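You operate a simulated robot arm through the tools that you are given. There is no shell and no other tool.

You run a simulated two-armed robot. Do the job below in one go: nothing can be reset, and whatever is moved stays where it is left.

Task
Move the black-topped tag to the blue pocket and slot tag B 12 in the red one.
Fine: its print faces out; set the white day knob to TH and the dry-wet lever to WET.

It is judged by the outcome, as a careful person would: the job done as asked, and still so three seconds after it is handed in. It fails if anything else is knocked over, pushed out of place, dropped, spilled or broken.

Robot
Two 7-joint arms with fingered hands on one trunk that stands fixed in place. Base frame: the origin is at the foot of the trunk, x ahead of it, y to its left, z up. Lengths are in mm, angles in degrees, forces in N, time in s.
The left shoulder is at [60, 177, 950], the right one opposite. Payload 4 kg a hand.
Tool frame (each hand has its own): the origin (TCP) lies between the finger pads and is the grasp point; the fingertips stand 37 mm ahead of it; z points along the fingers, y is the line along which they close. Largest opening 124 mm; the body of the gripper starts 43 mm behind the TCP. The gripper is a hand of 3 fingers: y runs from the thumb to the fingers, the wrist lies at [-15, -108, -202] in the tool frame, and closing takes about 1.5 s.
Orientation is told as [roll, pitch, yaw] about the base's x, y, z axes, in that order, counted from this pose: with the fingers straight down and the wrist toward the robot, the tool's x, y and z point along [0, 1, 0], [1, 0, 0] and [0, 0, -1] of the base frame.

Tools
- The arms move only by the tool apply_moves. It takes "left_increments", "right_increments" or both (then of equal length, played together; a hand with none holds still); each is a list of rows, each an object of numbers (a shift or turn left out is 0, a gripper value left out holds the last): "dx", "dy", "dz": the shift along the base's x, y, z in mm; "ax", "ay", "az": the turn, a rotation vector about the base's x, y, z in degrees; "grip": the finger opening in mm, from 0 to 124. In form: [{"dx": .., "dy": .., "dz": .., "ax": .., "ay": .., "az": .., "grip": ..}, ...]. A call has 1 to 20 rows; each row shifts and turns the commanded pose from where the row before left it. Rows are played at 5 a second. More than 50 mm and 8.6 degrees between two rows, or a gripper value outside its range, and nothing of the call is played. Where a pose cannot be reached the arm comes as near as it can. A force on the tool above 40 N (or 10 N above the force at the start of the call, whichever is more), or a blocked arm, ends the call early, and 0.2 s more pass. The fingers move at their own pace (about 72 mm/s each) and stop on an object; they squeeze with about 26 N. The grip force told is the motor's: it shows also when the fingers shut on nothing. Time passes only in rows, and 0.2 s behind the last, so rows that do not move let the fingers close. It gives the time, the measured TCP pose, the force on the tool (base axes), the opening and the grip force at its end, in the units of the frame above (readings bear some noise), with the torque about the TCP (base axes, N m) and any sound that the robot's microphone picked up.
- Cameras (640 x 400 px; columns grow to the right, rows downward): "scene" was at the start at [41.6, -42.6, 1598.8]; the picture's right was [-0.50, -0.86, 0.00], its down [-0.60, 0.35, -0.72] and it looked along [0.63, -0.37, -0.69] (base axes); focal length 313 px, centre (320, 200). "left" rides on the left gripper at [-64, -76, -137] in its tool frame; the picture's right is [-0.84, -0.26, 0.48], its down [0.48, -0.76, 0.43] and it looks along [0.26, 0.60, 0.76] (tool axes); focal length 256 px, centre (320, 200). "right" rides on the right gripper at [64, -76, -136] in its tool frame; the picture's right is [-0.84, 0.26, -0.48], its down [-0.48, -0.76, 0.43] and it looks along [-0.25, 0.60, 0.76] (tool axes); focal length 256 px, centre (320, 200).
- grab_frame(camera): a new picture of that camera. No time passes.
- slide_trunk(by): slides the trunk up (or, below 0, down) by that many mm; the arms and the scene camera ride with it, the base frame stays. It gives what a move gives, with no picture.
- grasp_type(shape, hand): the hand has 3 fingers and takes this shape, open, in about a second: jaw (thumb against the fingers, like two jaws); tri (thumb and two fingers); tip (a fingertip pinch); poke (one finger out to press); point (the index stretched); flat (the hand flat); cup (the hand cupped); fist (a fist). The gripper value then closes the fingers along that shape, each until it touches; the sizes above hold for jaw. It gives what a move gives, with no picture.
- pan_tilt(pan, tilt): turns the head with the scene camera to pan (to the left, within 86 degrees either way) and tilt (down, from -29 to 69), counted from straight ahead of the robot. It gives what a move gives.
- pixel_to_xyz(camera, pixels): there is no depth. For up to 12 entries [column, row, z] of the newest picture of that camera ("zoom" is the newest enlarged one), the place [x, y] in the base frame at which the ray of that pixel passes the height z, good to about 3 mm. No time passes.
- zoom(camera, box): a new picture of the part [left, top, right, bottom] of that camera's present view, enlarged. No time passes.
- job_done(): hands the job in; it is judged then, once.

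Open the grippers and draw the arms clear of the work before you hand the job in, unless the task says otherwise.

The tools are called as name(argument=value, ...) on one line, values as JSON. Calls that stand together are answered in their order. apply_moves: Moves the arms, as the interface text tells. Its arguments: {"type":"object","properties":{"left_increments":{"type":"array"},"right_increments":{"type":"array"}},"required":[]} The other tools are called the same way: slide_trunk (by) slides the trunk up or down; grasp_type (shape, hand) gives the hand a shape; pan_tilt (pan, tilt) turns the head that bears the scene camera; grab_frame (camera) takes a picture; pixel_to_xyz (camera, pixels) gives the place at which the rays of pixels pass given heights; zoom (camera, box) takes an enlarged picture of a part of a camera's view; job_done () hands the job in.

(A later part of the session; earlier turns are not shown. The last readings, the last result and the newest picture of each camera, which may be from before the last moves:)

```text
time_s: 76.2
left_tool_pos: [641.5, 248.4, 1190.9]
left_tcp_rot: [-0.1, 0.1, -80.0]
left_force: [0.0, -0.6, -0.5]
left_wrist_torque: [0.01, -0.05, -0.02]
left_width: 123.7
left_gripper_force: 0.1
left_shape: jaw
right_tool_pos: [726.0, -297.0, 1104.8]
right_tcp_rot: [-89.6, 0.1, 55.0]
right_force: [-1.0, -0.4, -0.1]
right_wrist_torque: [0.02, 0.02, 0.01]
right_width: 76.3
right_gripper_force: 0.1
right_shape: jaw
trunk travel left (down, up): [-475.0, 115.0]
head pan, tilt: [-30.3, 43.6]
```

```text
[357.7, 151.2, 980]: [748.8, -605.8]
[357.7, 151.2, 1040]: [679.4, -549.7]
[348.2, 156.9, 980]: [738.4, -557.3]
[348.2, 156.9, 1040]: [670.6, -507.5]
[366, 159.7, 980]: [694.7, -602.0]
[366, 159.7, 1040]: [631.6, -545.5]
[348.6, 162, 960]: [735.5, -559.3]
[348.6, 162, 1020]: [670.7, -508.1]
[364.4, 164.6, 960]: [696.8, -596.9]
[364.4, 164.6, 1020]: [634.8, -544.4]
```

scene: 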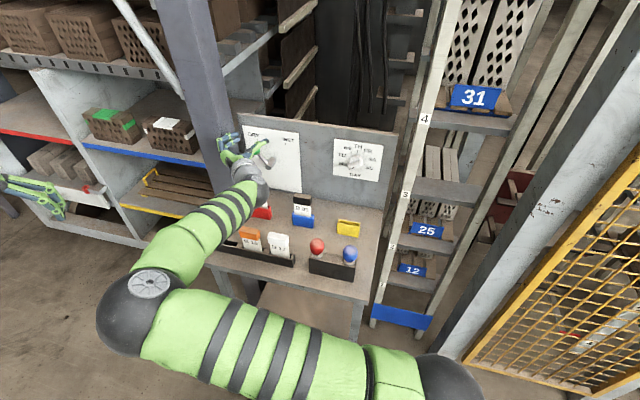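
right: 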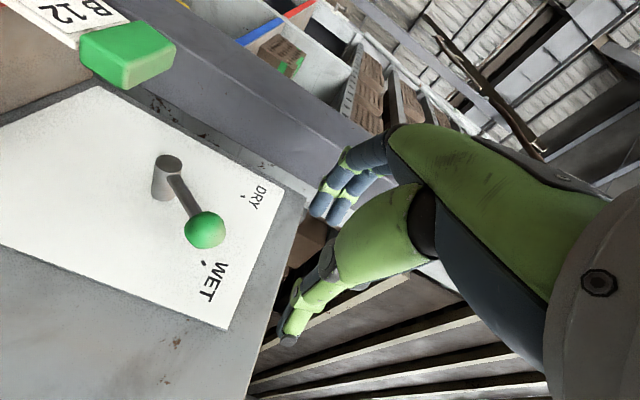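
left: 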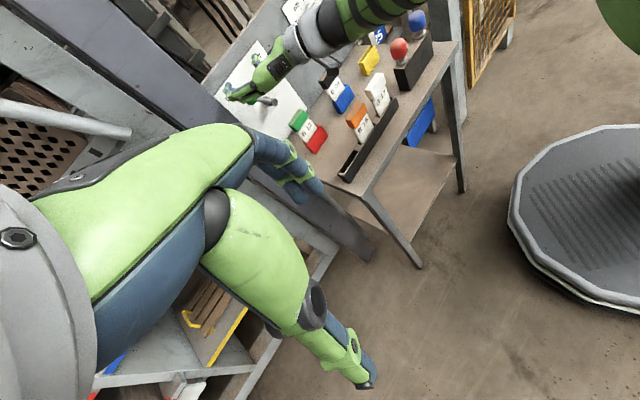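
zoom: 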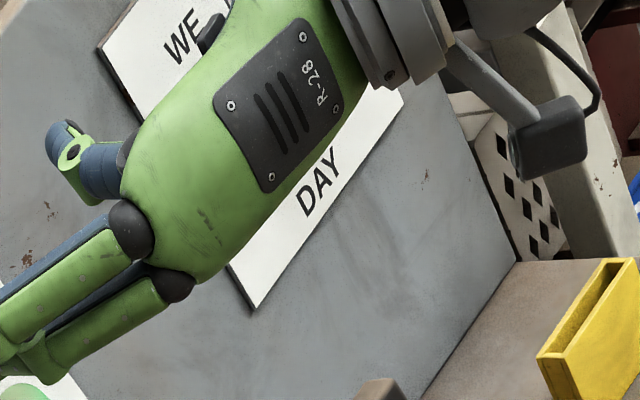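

Knob centre comes out at u≈-90.5, z≈1020 (tick radius 30), protruding about 35 mm, pointer at about -117° (MO). I'll back away, square the hand up, and start rolling it counter-clockwise about the panel normal, so one 120° clockwise sweep can do the turn.

apply_moves(right_increments=[{"dx": -32, "dy": 10, "dz": 15, "az": -5}, {"dx": -32, "dy": -17, "az": -5}, {"dx": -32, "dy": -17}, {"dx": -32, "dy": -17}, {"dx": -32, "dy": -16}, {"ax": -5.66, "ay": 5.66}, {"ax": -5.66, "ay": 5.66}, {"ax": -5.66, "ay": 5.66}, {"ax": -5.66, "ay": 5.66}, {"ax": -5.66, "ay": 5.66}, {"ax": -5.66, "ay": 5.66}, {"ax": -5.66, "ay": 5.66}, {}, {}])

grab_frame(camera="scene")

grab_frame(camera="right")

grab_frame(camera="left")

```text
time_s: 79.2
left_tool_pos: [639.8, 246.8, 1191.8]
left_tcp_rot: [0.1, 0.0, -79.9]
left_force: [0.6, -1.0, -0.2]
left_wrist_torque: [0.02, -0.01, 0.02]
left_width: 123.8
left_gripper_force: 0.1
left_shape: jaw
right_tool_pos: [567.1, -355.0, 1121.0]
right_tcp_rot: [-89.6, 56.1, 45.0]
right_force: [-0.5, 0.0, 0.0]
right_wrist_torque: [-0.02, 0.03, 0.01]
right_width: 76.3
right_gripper_force: 0.1
right_shape: jaw
trunk travel left (down, up): [-475.0, 115.0]
head pan, tilt: [-30.3, 43.6]
```

```text
taken
```

scene: 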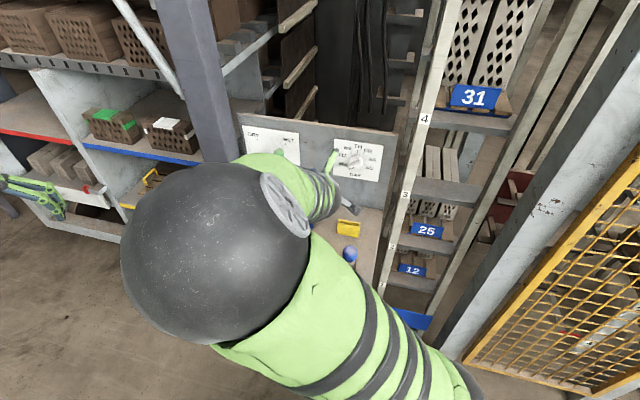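

```text
taken
```

right: 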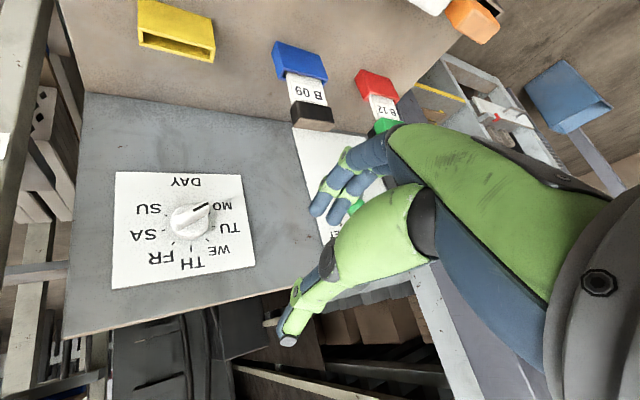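

```text
taken
```

left: 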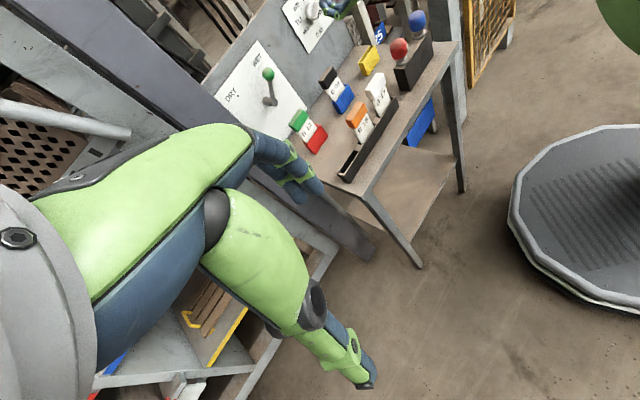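

The roll works so far, and the right camera now sees the knob face clearly near (190,220). Zooming to read the pointer.

zoom(camera="right", box=[100, 160, 260, 290])

zoom(camera="left", box=[270, 0, 350, 60])

```text
3.08 times, centred on (180, 225) of right
```

zoom: 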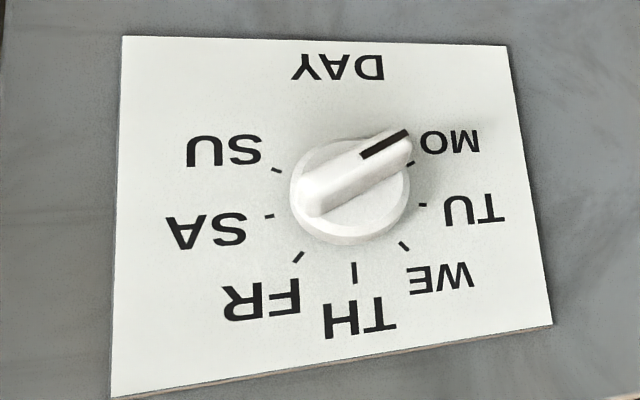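

```text
6.67 times, centred on (310, 30) of left
```

zoom: 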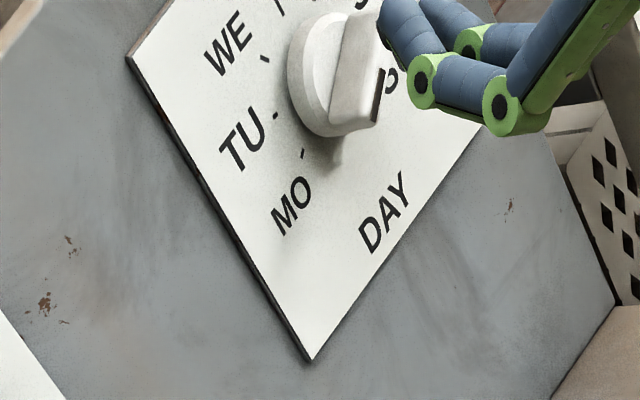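

The pointer is on MO; the bar is about 15 mm wide and 48 mm long. I'll continue the roll to -118° and check it is reached.

apply_moves(right_increments=[{"ax": -5.5, "ay": 5.5}, {"ax": -5.5, "ay": 5.5}, {"ax": -5.5, "ay": 5.5}, {"ax": -5.5, "ay": 5.5}, {"ax": -5.5, "ay": 5.5}, {"ax": -5.5, "ay": 5.5}, {"ax": -5.5, "ay": 5.5}, {"ax": -5.3, "ay": 5.3}, {}, {}])

grab_frame(camera="scene")

grab_frame(camera="right")

grab_frame(camera="left")

```text
time_s: 81.4
left_tool_pos: [640.6, 247.8, 1192.1]
left_tcp_rot: [0.1, 0.1, -80.0]
left_force: [0.9, -0.4, -0.7]
left_wrist_torque: [-0.01, 0.01, 0.0]
left_width: 123.5
left_gripper_force: 0.1
left_shape: jaw
right_tool_pos: [567.6, -355.0, 1119.3]
right_tcp_rot: [90.4, 61.9, -135.0]
right_force: [-1.3, 0.0, -0.3]
right_wrist_torque: [0.01, -0.02, -0.01]
right_width: 76.4
right_gripper_force: 0.1
right_shape: jaw
trunk travel left (down, up): [-475.0, 115.0]
head pan, tilt: [-30.3, 43.6]
```

```text
taken
```

scene: 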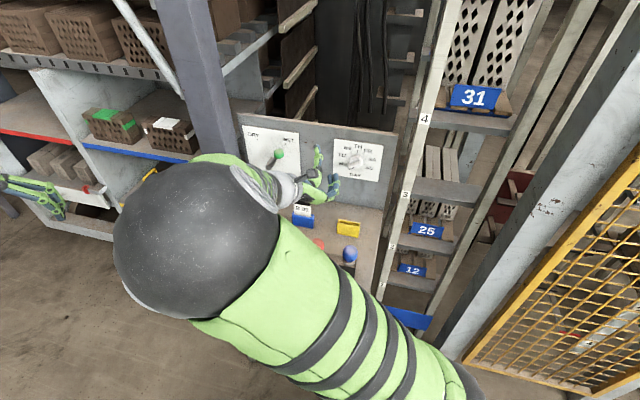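

```text
taken
```

right: 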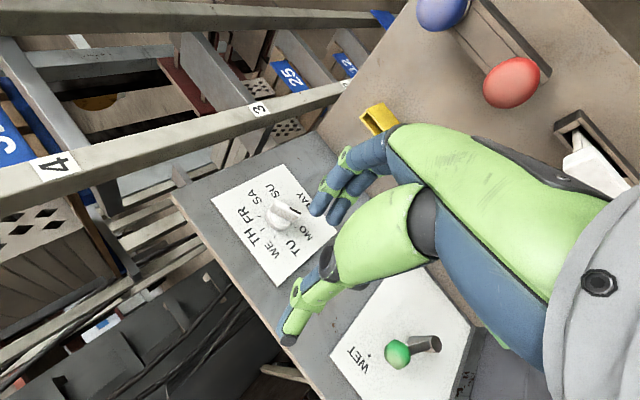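

```text
taken
```

left: 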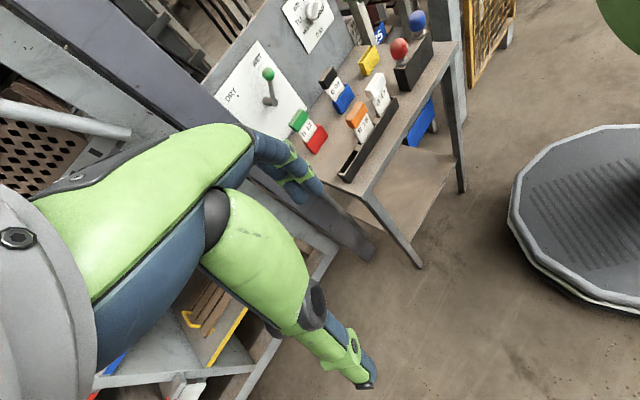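

The roll reached -118° exactly. All cameras see the knob now, so I'll zoom each to triangulate the knob's bar.

zoom(camera="left", box=[275, 0, 345, 50])

zoom(camera="right", box=[210, 160, 340, 290])

zoom(camera="scene", box=[338, 142, 378, 180])

```text
8.00 times, centred on (310, 25) of left
```

zoom: 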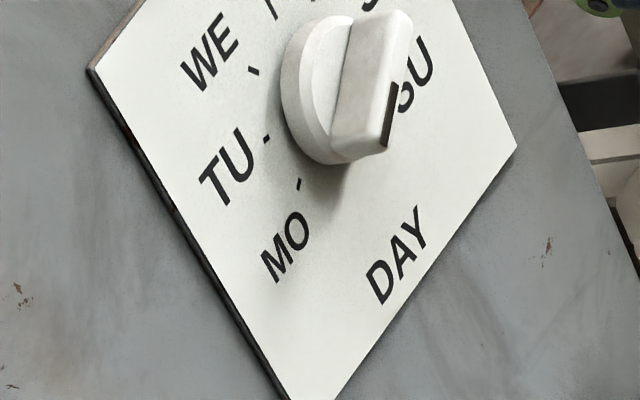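

```text
3.08 times, centred on (275, 225) of right
```

zoom: 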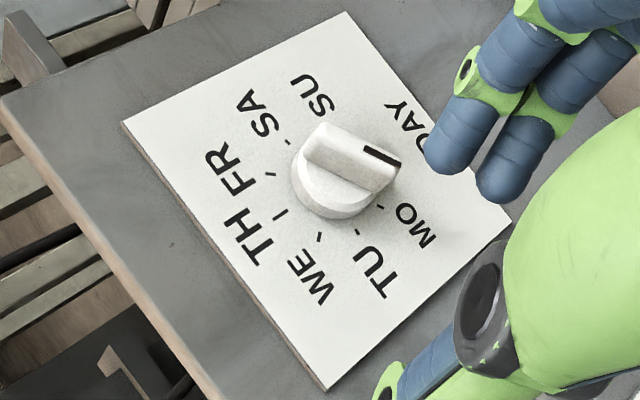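

```text
10.53 times, centred on (358, 161) of scene
```

zoom: 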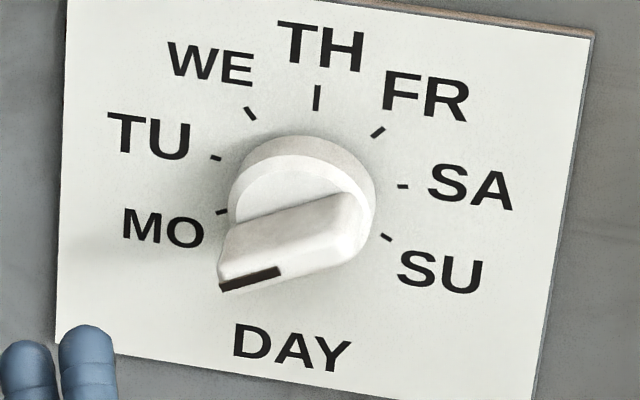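

Pointer tip (outer end of the black line) is at left zoom (385,148), right zoom (400,164) and scene zoom (221,287). Triangulating.

pixel_to_xyz(camera="zoom", pixels=[[221, 287, 990], [221, 287, 1020], [280, 268, 990], [280, 268, 1020], [362, 225, 1010], [362, 225, 1040]])

zoom(camera="left", box=[275, 0, 345, 50])

pixel_to_xyz(camera="zoom", pixels=[[385, 148, 990], [385, 148, 1020], [393, 86, 990], [393, 86, 1020], [266, 140, 1025], [297, 185, 1005]])

zoom(camera="right", box=[210, 160, 340, 290])

pixel_to_xyz(camera="zoom", pixels=[[400, 164, 990], [400, 164, 1020], [364, 150, 990], [364, 150, 1020], [361, 229, 1025], [379, 206, 1005]])

```text
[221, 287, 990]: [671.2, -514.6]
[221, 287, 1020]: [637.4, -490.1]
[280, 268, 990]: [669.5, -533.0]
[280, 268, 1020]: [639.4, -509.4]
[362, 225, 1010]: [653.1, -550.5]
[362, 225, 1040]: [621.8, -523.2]
```

```text
8.00 times, centred on (310, 25) of left
```

zoom: 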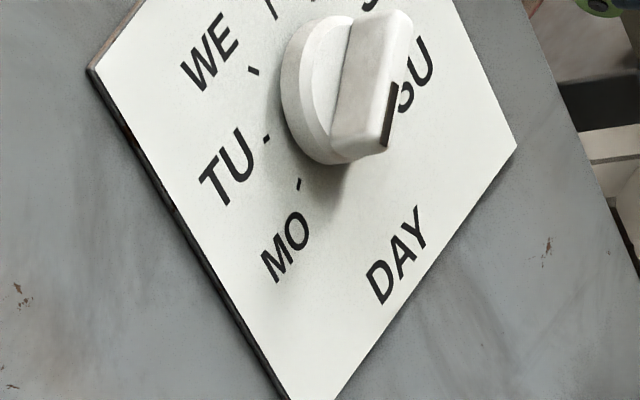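

```text
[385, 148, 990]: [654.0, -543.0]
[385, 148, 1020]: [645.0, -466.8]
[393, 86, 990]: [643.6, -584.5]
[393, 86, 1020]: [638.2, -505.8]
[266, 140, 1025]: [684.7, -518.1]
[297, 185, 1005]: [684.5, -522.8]
```

```text
3.08 times, centred on (275, 225) of right
```

zoom: 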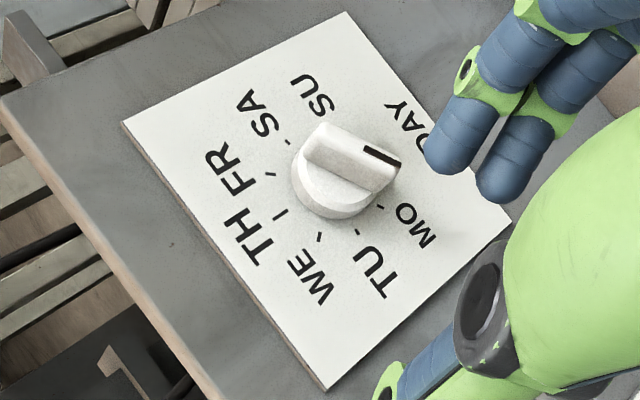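

```text
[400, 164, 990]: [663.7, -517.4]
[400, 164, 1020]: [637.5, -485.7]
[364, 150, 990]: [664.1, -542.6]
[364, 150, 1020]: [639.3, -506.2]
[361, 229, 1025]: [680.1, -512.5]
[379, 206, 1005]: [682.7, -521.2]
```

Knob axis is confirmed at u≈-90.5, z≈1020, front face d≈813. Before moving in, I'll check where the red and blue balls on the block stand relative to the hand and forearm.

pixel_to_xyz(camera="left", pixels=[[399, 47, 900], [399, 47, 940], [418, 20, 900], [418, 20, 940], [396, 73, 825], [432, 40, 825]])

zoom(camera="right", box=[380, 0, 640, 160])

pixel_to_xyz(camera="right", pixels=[[512, 82, 900], [512, 82, 940], [440, 8, 900], [440, 8, 940]])

```text
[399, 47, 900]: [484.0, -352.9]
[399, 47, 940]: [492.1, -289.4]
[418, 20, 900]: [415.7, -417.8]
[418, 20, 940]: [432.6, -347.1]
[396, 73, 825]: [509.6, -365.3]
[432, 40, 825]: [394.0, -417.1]
```

```text
2.46 times, centred on (510, 80) of right
```

zoom: 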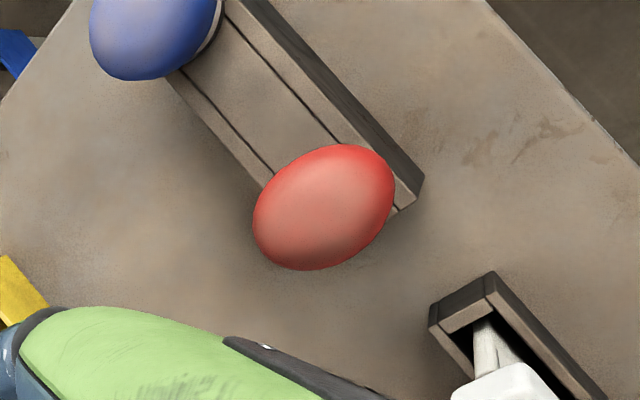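

```text
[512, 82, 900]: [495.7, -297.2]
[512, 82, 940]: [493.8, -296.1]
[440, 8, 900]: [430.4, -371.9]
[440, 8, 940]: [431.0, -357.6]
```

The bulbs stand at d≈557, u≈-139/-53, tops ≈960. I'll keep the wrist up: first go over to u≈-90, d≈740 at z≈1119, then come down to z≈1020 in front of the knob.

apply_moves(right_increments=[{"dx": -14, "dy": -14}, {"dx": -14, "dy": -14}, {"dx": -14, "dy": -14}, {"dx": 20, "dy": -20}, {"dx": 21, "dy": -21}, {"dx": 21, "dy": -21}, {"dz": -25}, {"dz": -25}, {"dz": -25}, {"dz": -24}, {}])

grab_frame(camera="scene")

grab_frame(camera="right")

grab_frame(camera="left")

```text
time_s: 83.8
left_tool_pos: [639.2, 246.8, 1191.4]
left_tcp_rot: [0.1, 0.0, -80.0]
left_force: [1.0, 0.5, -0.1]
left_wrist_torque: [-0.01, -0.02, -0.04]
left_width: 123.7
left_gripper_force: 0.1
left_shape: jaw
right_tool_pos: [587.5, -459.0, 1022.3]
right_tcp_rot: [90.4, 61.9, -135.0]
right_force: [-0.4, 0.1, -0.1]
right_wrist_torque: [-0.02, 0.0, 0.0]
right_width: 76.3
right_gripper_force: 0.0
right_shape: jaw
trunk travel left (down, up): [-475.0, 115.0]
head pan, tilt: [-30.3, 43.6]
```

```text
taken
```

scene: 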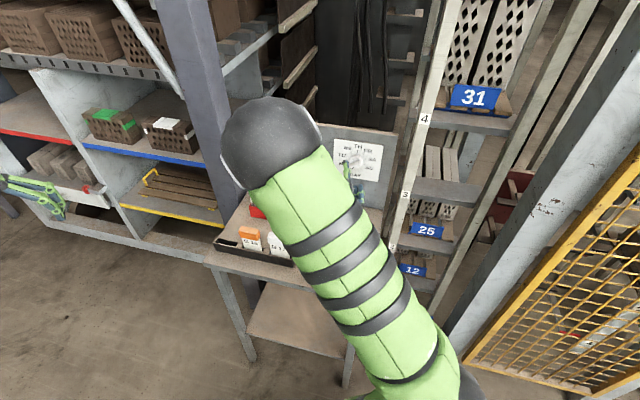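

```text
taken
```

right: 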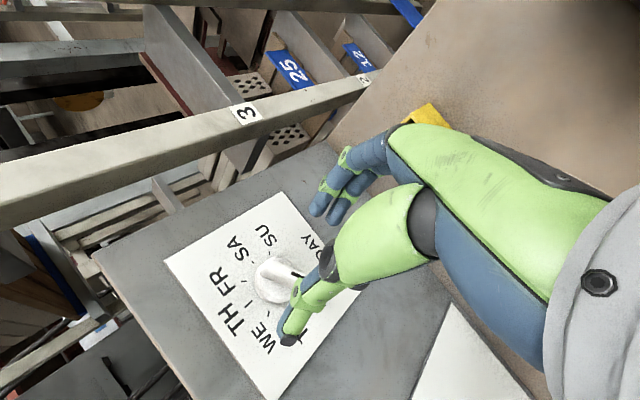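

```text
taken
```

left: 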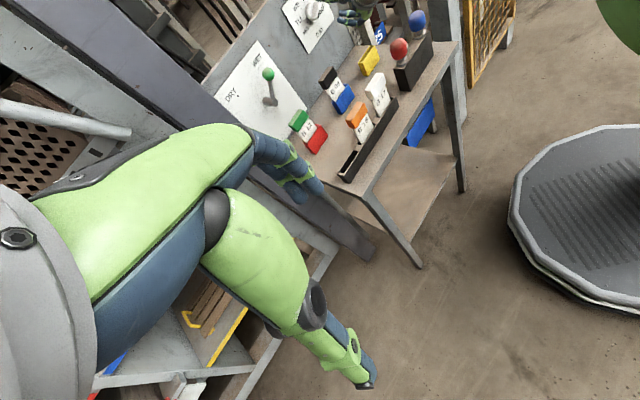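

The hand is lined up at u≈-91, z≈1022, d≈740, and everything else is undisturbed. I'll zoom to check alignment with the bar.

zoom(camera="left", box=[275, 0, 405, 70])

zoom(camera="scene", box=[320, 130, 400, 210])

zoom(camera="right", box=[180, 130, 420, 370])

```text
4.92 times, centred on (340, 35) of left
```

zoom: 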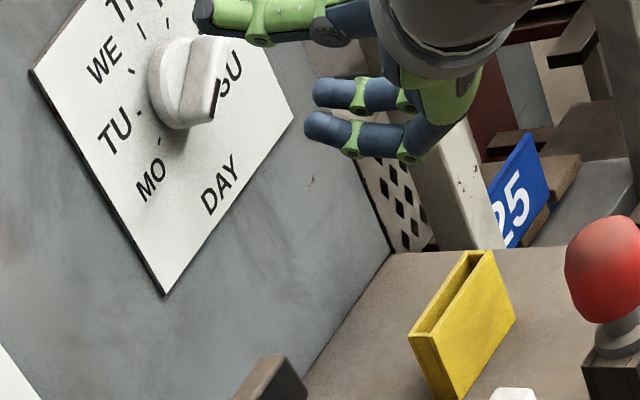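

```text
5.00 times, centred on (360, 170) of scene
```

zoom: 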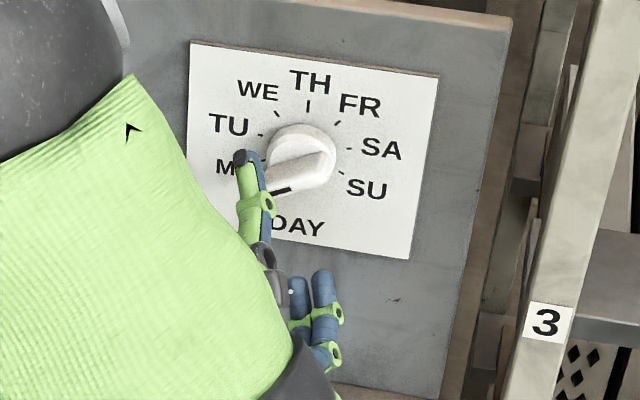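

```text
1.67 times, centred on (300, 250) of right
```

zoom: 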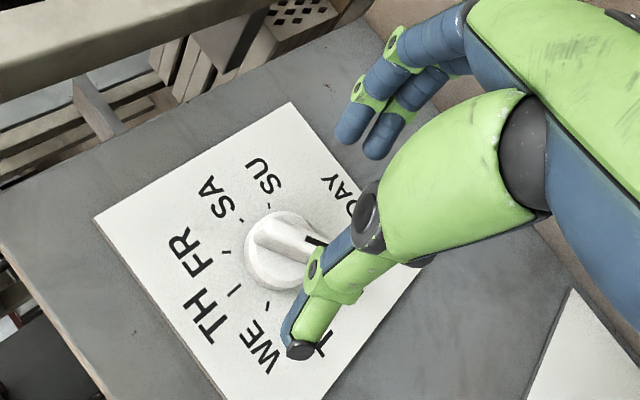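

I want to know how far the fingertips and thumb reach. Triangulating: fingertip at scene (360.4,184.5) / left (339,13), and thumb tip at scene (344,160.5) / left (315.6,-3).

pixel_to_xyz(camera="scene", pixels=[[360.4, 184.5, 970], [360.4, 184.5, 1010], [344, 160.5, 1030], [344, 160.5, 1070]])

pixel_to_xyz(camera="left", pixels=[[338.5, 13, 970], [338.5, 13, 1010], [315.6, -3, 1030], [315.6, -3, 1070]])

```text
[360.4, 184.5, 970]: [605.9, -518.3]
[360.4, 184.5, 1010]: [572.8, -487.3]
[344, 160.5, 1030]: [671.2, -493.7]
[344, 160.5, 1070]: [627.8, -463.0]
```

```text
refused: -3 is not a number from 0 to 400
```

pixel_to_xyz(camera="left", pixels=[[338.5, 13, 970], [338.5, 13, 1010], [338, 19.5, 970], [338, 19.5, 1010], [316, 0, 1030], [316, 0, 1070]])

```text
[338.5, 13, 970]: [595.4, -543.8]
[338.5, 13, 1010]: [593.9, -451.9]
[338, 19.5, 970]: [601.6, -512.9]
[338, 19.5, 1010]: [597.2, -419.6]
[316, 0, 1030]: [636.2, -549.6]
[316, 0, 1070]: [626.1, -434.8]
```

Fingertips reach 36 mm and the thumb about 46 mm ahead of the TCP. At TCP d=787 they'd be at d≈823/833, straddling the bar (813-839) without touching the disc. Advancing 47 mm.

apply_moves(right_increments=[{"dx": 9, "dy": -9}, {"dx": 9, "dy": -9}, {"dx": 8, "dy": -8}, {"dx": 7.2, "dy": -7.2}, {}])

zoom(camera="left", box=[275, 0, 405, 70])

zoom(camera="scene", box=[320, 130, 400, 210])

zoom(camera="right", box=[180, 130, 420, 370])

```text
time_s: 85.0
left_tool_pos: [639.8, 248.0, 1191.8]
left_tcp_rot: [0.0, 0.0, -80.1]
left_force: [0.1, -0.3, 0.1]
left_wrist_torque: [-0.01, -0.03, 0.02]
left_width: 123.5
left_gripper_force: 0.1
left_shape: jaw
right_tool_pos: [619.7, -492.1, 1022.1]
right_tcp_rot: [90.4, 62.1, -135.1]
right_force: [-0.3, -0.9, 0.8]
right_wrist_torque: [0.01, 0.01, -0.02]
right_width: 76.4
right_gripper_force: 0.0
right_shape: jaw
trunk travel left (down, up): [-475.0, 115.0]
head pan, tilt: [-30.3, 43.6]
```

```text
4.92 times, centred on (340, 35) of left
```

zoom: 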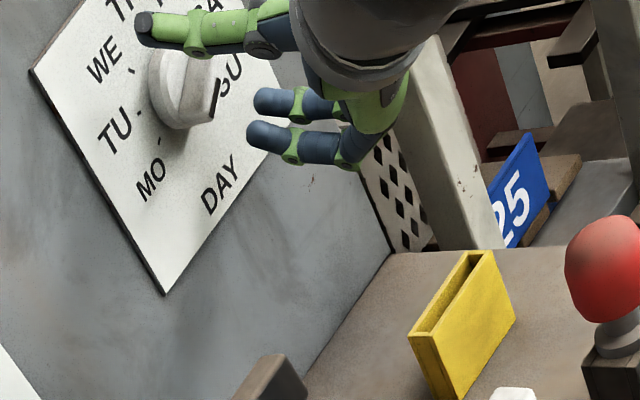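

```text
5.00 times, centred on (360, 170) of scene
```

zoom: 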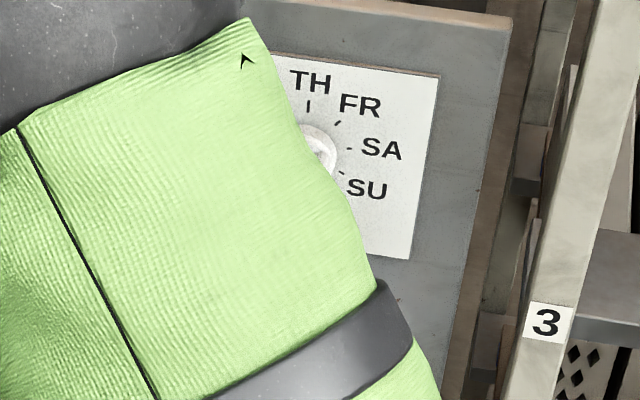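

```text
1.67 times, centred on (300, 250) of right
```

zoom: 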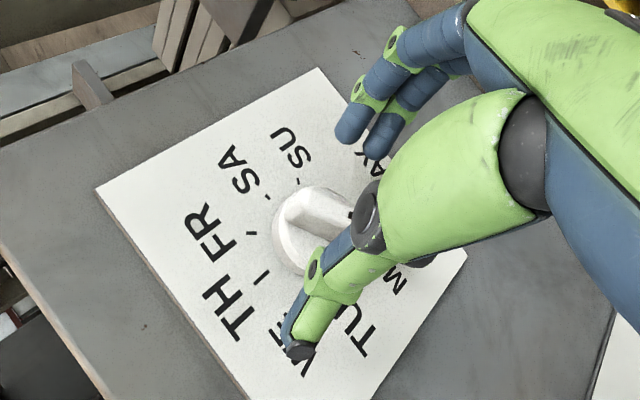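

The bar lies between the fingers and thumb, within a few mm of the grip axis. Closing on it in steps.

apply_moves(right_increments=[{"grip": 40}, {}, {}, {"grip": 24}, {}, {}])

zoom(camera="right", box=[200, 150, 400, 350])

zoom(camera="left", box=[275, 0, 375, 50])

```text
time_s: 86.4
left_tool_pos: [641.0, 248.4, 1191.7]
left_tcp_rot: [-0.1, 0.0, -79.9]
left_force: [0.3, 0.5, 0.6]
left_wrist_torque: [0.01, 0.0, 0.01]
left_width: 123.8
left_gripper_force: 0.0
left_shape: jaw
right_tool_pos: [618.9, -492.3, 1021.2]
right_tcp_rot: [90.4, 61.9, -135.0]
right_force: [1.0, -0.4, 0.4]
right_wrist_torque: [-0.02, 0.01, -0.02]
right_width: 24.2
right_gripper_force: 0.1
right_shape: jaw
trunk travel left (down, up): [-475.0, 115.0]
head pan, tilt: [-30.3, 43.6]
```

```text
2.00 times, centred on (300, 250) of right
```

zoom: 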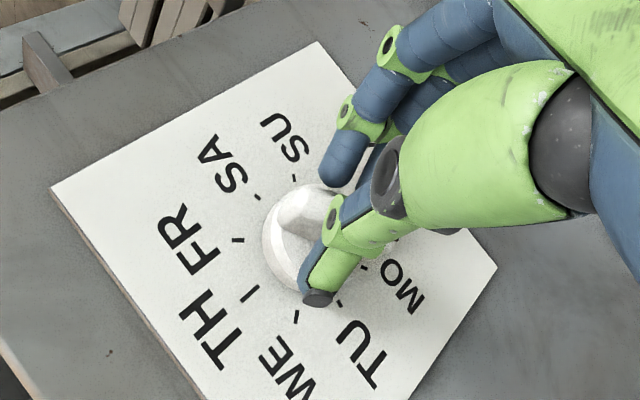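

```text
6.40 times, centred on (325, 25) of left
```

zoom: 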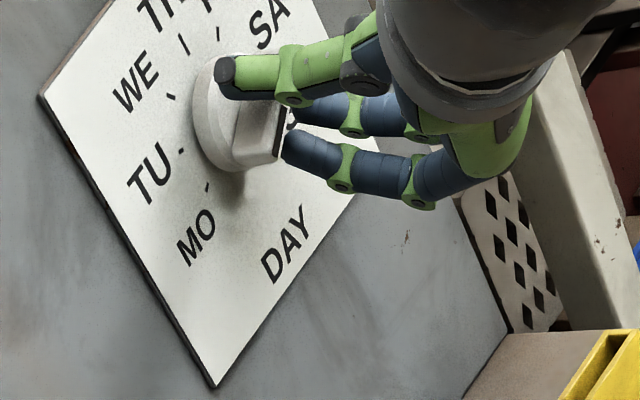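

Thumb and fingers are on opposite sides of the bar. Closing fully.

apply_moves(right_increments=[{"grip": 14}, {}, {"grip": 0}, {}, {}, {}])

zoom(camera="right", box=[200, 150, 400, 350])

zoom(camera="left", box=[275, 0, 375, 50])

```text
time_s: 87.8
left_tool_pos: [639.1, 248.7, 1192.3]
left_tcp_rot: [0.0, -0.1, -80.0]
left_force: [-0.1, 0.4, -0.8]
left_wrist_torque: [0.01, 0.01, -0.02]
left_width: 123.7
left_gripper_force: 0.0
left_shape: jaw
right_tool_pos: [619.3, -492.3, 1022.6]
right_tcp_rot: [90.5, 62.1, -134.9]
right_force: [0.6, 1.7, 2.0]
right_wrist_torque: [0.03, 0.01, -0.03]
right_width: 11.4
right_gripper_force: 26.4
right_shape: jaw
trunk travel left (down, up): [-475.0, 115.0]
head pan, tilt: [-30.3, 43.6]
```

```text
2.00 times, centred on (300, 250) of right
```

zoom: 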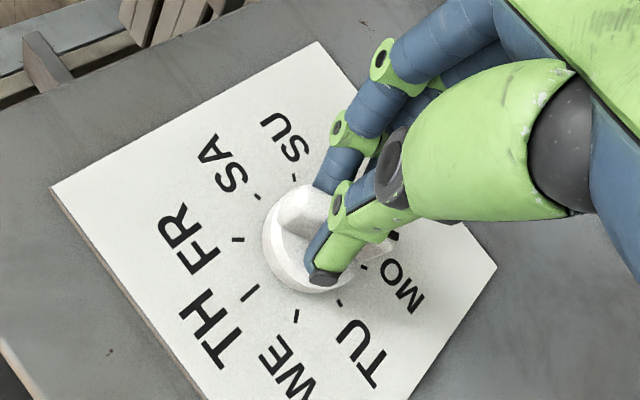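

```text
6.40 times, centred on (325, 25) of left
```

zoom: 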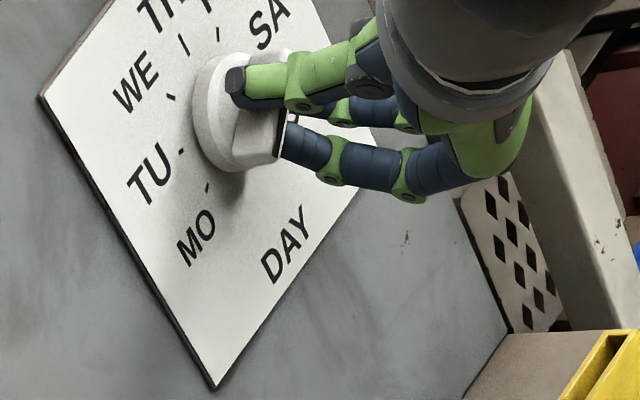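

The bar is gripped (11.4 mm) with almost no side force. I'll rotate clockwise about the panel normal, 24° first, and check the knob follows.

apply_moves(right_increments=[{"ax": 4.24, "ay": -4.24}, {"ax": 4.24, "ay": -4.24}, {"ax": 4.24, "ay": -4.24}, {"ax": 4.24, "ay": -4.24}, {}])

zoom(camera="right", box=[200, 150, 400, 350])

zoom(camera="left", box=[275, 0, 375, 50])

```text
time_s: 89.0
left_tool_pos: [639.9, 248.1, 1191.9]
left_tcp_rot: [0.0, 0.0, -80.0]
left_force: [0.4, 0.4, 0.3]
left_wrist_torque: [-0.01, 0.0, -0.01]
left_width: 123.6
left_gripper_force: 0.1
left_shape: jaw
right_tool_pos: [619.2, -491.6, 1021.0]
right_tcp_rot: [91.0, 86.0, -134.4]
right_force: [-1.5, -1.7, 5.3]
right_wrist_torque: [0.01, -0.03, -0.06]
right_width: 11.1
right_gripper_force: 26.0
right_shape: jaw
trunk travel left (down, up): [-475.0, 115.0]
head pan, tilt: [-30.3, 43.6]
```

```text
2.00 times, centred on (300, 250) of right
```

zoom: 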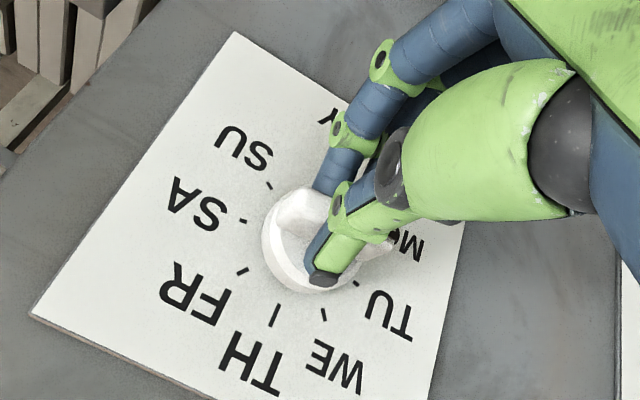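

```text
6.40 times, centred on (325, 25) of left
```

zoom: 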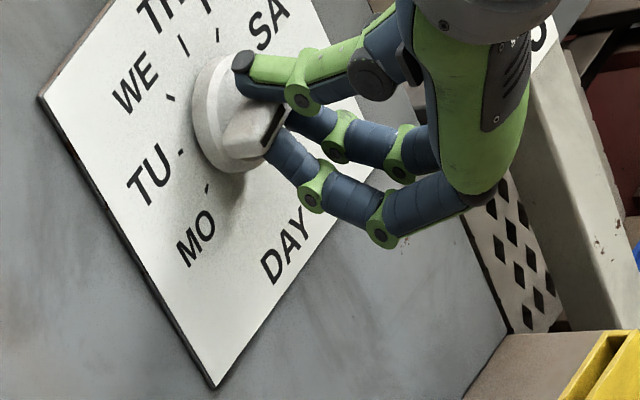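

The knob follows and the pointer has moved past MO. Continuing 48° more.

apply_moves(right_increments=[{"ax": 4.24, "ay": -4.24}, {"ax": 4.24, "ay": -4.24}, {"ax": 4.24, "ay": -4.24}, {"ax": 4.24, "ay": -4.24}, {"ax": 4.24, "ay": -4.24}, {"ax": 4.24, "ay": -4.24}, {"ax": 4.24, "ay": -4.24}, {"ax": 4.24, "ay": -4.24}, {}])

zoom(camera="right", box=[200, 150, 400, 350])

grab_frame(camera="left")

grab_frame(camera="scene")

```text
time_s: 91.1
left_tool_pos: [641.4, 247.8, 1190.5]
left_tcp_rot: [-0.2, -0.1, -80.2]
left_force: [0.4, -0.8, -0.1]
left_wrist_torque: [0.02, 0.0, -0.03]
left_width: 123.7
left_gripper_force: 0.1
left_shape: jaw
right_tool_pos: [626.0, -472.0, 1022.6]
right_tcp_rot: [-89.3, 45.7, 48.0]
right_force: [2.2, 21.1, 2.9]
right_wrist_torque: [0.18, -0.09, 0.59]
right_width: 1.3
right_gripper_force: 26.2
right_shape: jaw
trunk travel left (down, up): [-475.0, 115.0]
head pan, tilt: [-30.3, 43.6]
stopped in row 9 (right hand): the force on the tool passed its limit at 44 N (the readings are from after the stop); the commanded pose is now the measured one
```

```text
2.00 times, centred on (300, 250) of right
```

zoom: 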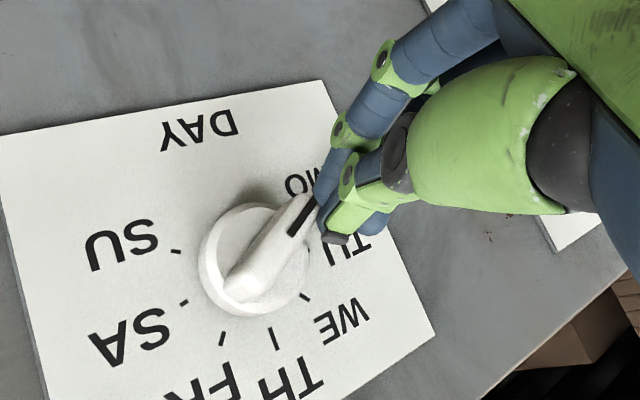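

```text
taken
```

left: 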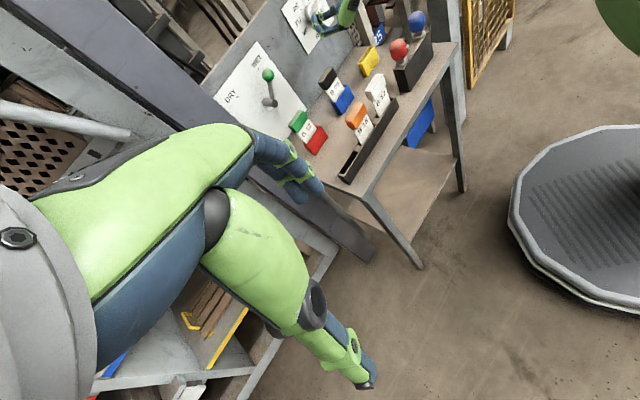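

```text
taken
```

scene: 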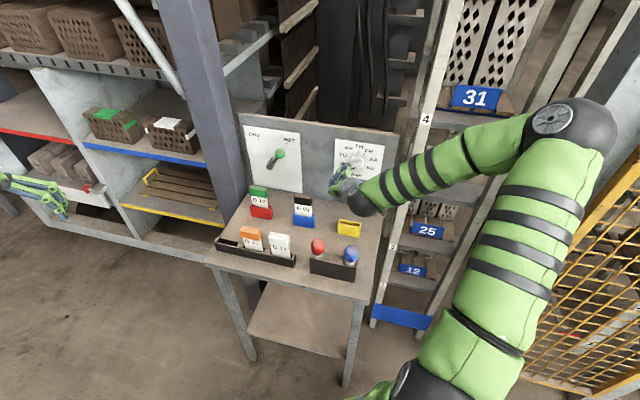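

The arm swung its elbow to another configuration mid-turn. The grip slipped off the bar's end and the move stopped on force. The scene shows nothing knocked over; the knob is now between MO and TU. I'll back straight away from the panel before reopening.

apply_moves(right_increments=[{"dx": -5, "dy": 5}, {"dx": -8, "dy": 8}, {"dx": -12, "dy": 12}, {"dx": -12, "dy": 12}, {}])

grab_frame(camera="scene")

grab_frame(camera="right")

zoom(camera="left", box=[275, 0, 475, 110])

```text
time_s: 92.3
left_tool_pos: [640.7, 246.0, 1193.0]
left_tcp_rot: [0.0, 0.0, -80.1]
left_force: [-1.3, 0.9, 0.6]
left_wrist_torque: [-0.02, 0.01, 0.0]
left_width: 123.7
left_gripper_force: 0.1
left_shape: jaw
right_tool_pos: [586.8, -440.6, 1021.9]
right_tcp_rot: [-89.4, 45.7, 47.3]
right_force: [0.4, -0.5, -0.4]
right_wrist_torque: [0.02, 0.02, -0.02]
right_width: 0.2
right_gripper_force: 25.9
right_shape: jaw
trunk travel left (down, up): [-475.0, 115.0]
head pan, tilt: [-30.3, 43.6]
```

```text
taken
```

scene: 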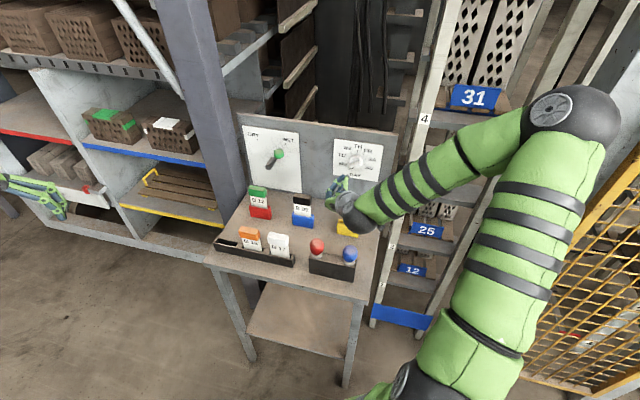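

```text
taken
```

right: 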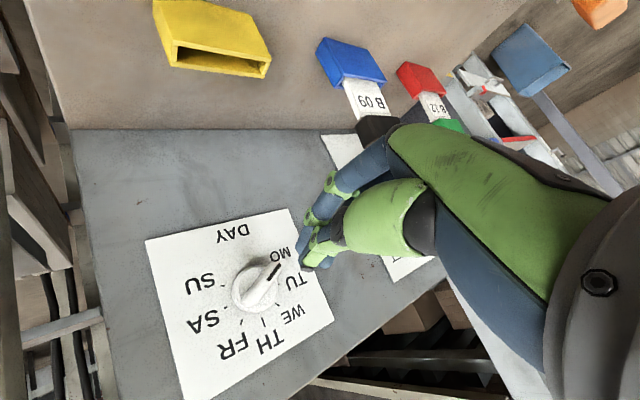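

```text
3.20 times, centred on (375, 55) of left
```

zoom: 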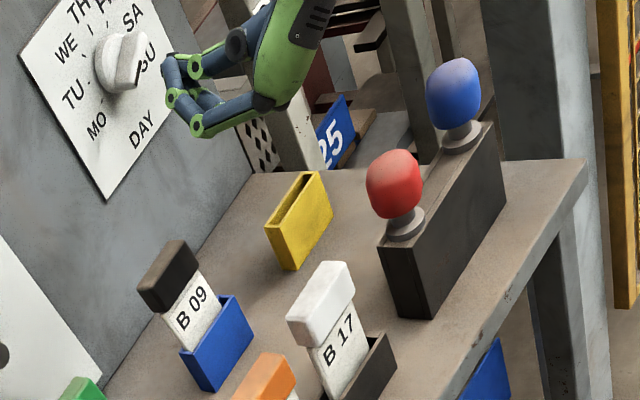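

Everything is still standing and the arm is free. The scene camera now has a clear view of the knob, so I'll read it.

zoom(camera="scene", box=[328, 130, 388, 190])

zoom(camera="right", box=[140, 200, 340, 390])

```text
6.67 times, centred on (358, 160) of scene
```

zoom: 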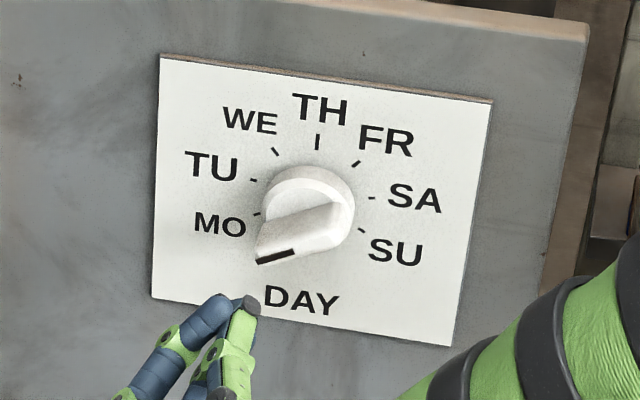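

```text
2.11 times, centred on (240, 295) of right
```

zoom: 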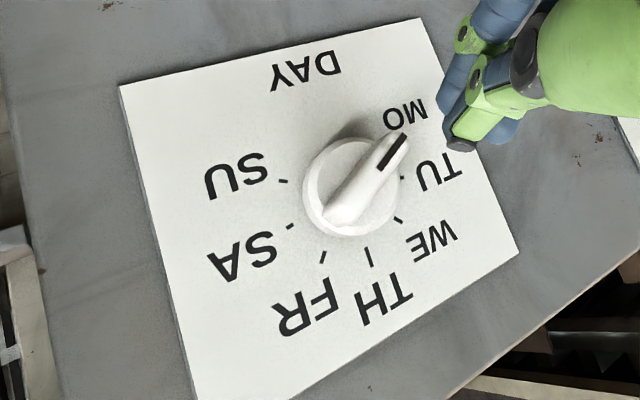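

The knob is back at MO. Before regripping I'll test in free space whether the new arm configuration can roll through the whole range without jumping: raise 40 mm, open the hand, and roll to φ≈0.

apply_moves(right_increments=[{"dz": 20, "az": -2.3, "grip": 76}, {"dz": 20}, {"ax": 4.0, "ay": -4.0}, {"ax": 4.0, "ay": -4.0}, {"ax": 4.0, "ay": -4.0}, {"ax": 4.0, "ay": -4.0}, {"ax": 4.0, "ay": -4.0}, {"ax": 4.0, "ay": -4.0}, {"ax": 4.0, "ay": -4.0}, {"ax": 4.0, "ay": -4.0}, {}])

grab_frame(camera="scene")

```text
time_s: 94.7
left_tool_pos: [639.9, 245.5, 1191.9]
left_tcp_rot: [0.1, 0.1, -80.0]
left_force: [-0.3, -0.5, -0.2]
left_wrist_torque: [0.01, 0.02, -0.03]
left_width: 123.9
left_gripper_force: 0.1
left_shape: jaw
right_tool_pos: [582.4, -456.5, 1073.3]
right_tcp_rot: [-88.9, 0.6, 45.4]
right_force: [-0.2, 0.0, 0.5]
right_wrist_torque: [-0.02, 0.01, -0.03]
right_width: 76.1
right_gripper_force: 0.1
right_shape: jaw
right hand out of reach, approached as far as the arm can: row 9, 10
trunk travel left (down, up): [-475.0, 115.0]
head pan, tilt: [-30.3, 43.6]
```

```text
taken
```

scene: 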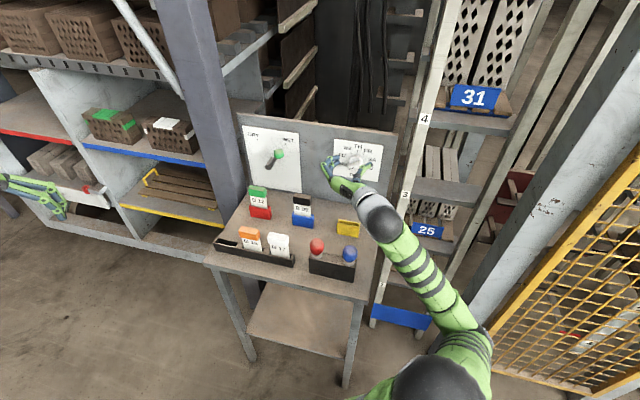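

At φ≈0 this spot is just at the reach limit, but φ=-12 was fine, and nearer the panel it should be easier. I'll move slightly toward the panel and roll back to -118° in this configuration, to see if it stays smooth.

apply_moves(right_increments=[{"dx": 10, "dy": -10}, {"ax": -4.2, "ay": 4.2}, {"ax": -4.2, "ay": 4.2}, {"ax": -4.2, "ay": 4.2}, {"ax": -4.2, "ay": 4.2}, {"ax": -4.2, "ay": 4.2}, {"ax": -4.2, "ay": 4.2}, {"ax": -4.2, "ay": 4.2}, {"ax": -4.2, "ay": 4.2}, {"ax": -4.2, "ay": 4.2}, {"ax": -4.2, "ay": 4.2}, {}])

grab_frame(camera="scene")

```text
time_s: 97.3
left_tool_pos: [639.4, 245.3, 1192.5]
left_tcp_rot: [-0.1, 0.0, -80.1]
left_force: [0.4, -0.3, 0.0]
left_wrist_torque: [0.05, 0.02, -0.02]
left_width: 123.6
left_gripper_force: 0.1
left_shape: jaw
right_tool_pos: [592.6, -467.2, 1074.3]
right_tcp_rot: [-89.4, 59.9, 44.9]
right_force: [0.1, -1.4, 0.6]
right_wrist_torque: [-0.02, 0.02, 0.02]
right_width: 75.9
right_gripper_force: 0.0
right_shape: jaw
trunk travel left (down, up): [-475.0, 115.0]
head pan, tilt: [-30.3, 43.6]
```

```text
taken
```

scene: 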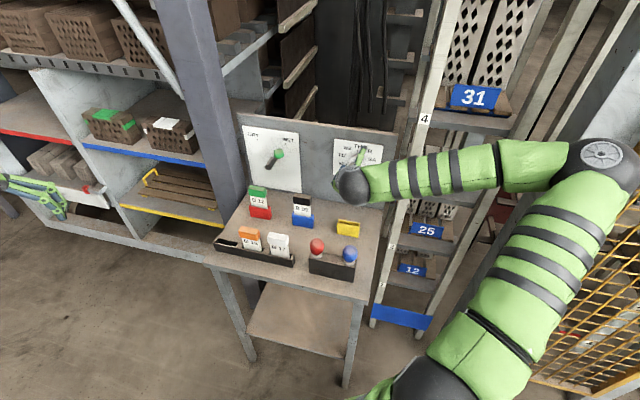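

Smooth to φ=-60. Continuing toward -118°.

apply_moves(right_increments=[{"ax": -4.2, "ay": 4.2}, {"ax": -4.2, "ay": 4.2}, {"ax": -4.2, "ay": 4.2}, {"ax": -4.2, "ay": 4.2}, {"ax": -4.2, "ay": 4.2}, {}])

grab_frame(camera="scene")

```text
time_s: 98.7
left_tool_pos: [639.5, 245.3, 1192.8]
left_tcp_rot: [-0.1, -0.1, -80.2]
left_force: [0.1, -0.9, -0.6]
left_wrist_torque: [0.01, -0.01, -0.02]
left_width: 123.7
left_gripper_force: 0.1
left_shape: jaw
right_tool_pos: [592.6, -467.1, 1074.9]
right_tcp_rot: [-98.8, 89.7, 35.5]
right_force: [-0.2, 0.7, 0.4]
right_wrist_torque: [-0.04, 0.01, 0.01]
right_width: 76.0
right_gripper_force: 0.1
right_shape: jaw
trunk travel left (down, up): [-475.0, 115.0]
head pan, tilt: [-30.3, 43.6]
```

```text
taken
```

scene: 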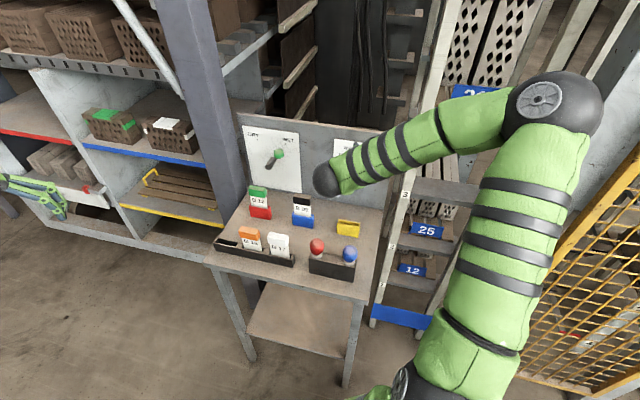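

Smooth to φ=-90 with the elbow staying on the right. Continuing the last 28°.

apply_moves(right_increments=[{"ax": -4.0, "ay": 4.0}, {"ax": -4.0, "ay": 4.0}, {"ax": -4.0, "ay": 4.0}, {"ax": -4.0, "ay": 4.0}, {"ax": -4.0, "ay": 4.0}, {}])

grab_frame(camera="scene")

grab_frame(camera="right")

```text
time_s: 100.1
left_tool_pos: [640.3, 245.7, 1192.0]
left_tcp_rot: [0.0, 0.0, -80.1]
left_force: [0.0, 0.3, -0.4]
left_wrist_torque: [0.0, 0.0, 0.01]
left_width: 123.5
left_gripper_force: 0.1
left_shape: jaw
right_tool_pos: [591.6, -465.1, 1074.6]
right_tcp_rot: [90.8, 62.1, -134.9]
right_force: [-0.4, 0.6, 0.2]
right_wrist_torque: [-0.05, 0.01, 0.01]
right_width: 75.9
right_gripper_force: 0.0
right_shape: jaw
trunk travel left (down, up): [-475.0, 115.0]
head pan, tilt: [-30.3, 43.6]
```

```text
taken
```

scene: 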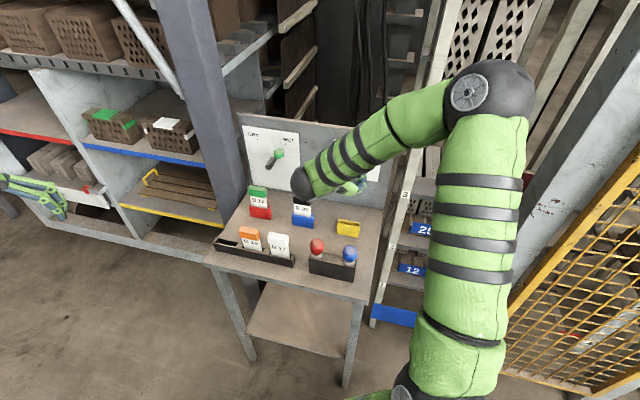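

```text
taken
```

right: 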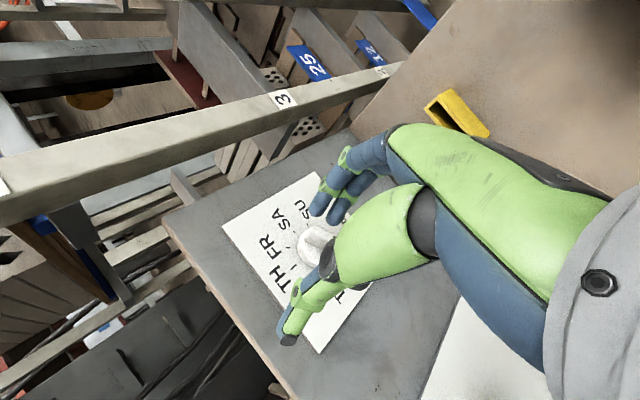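

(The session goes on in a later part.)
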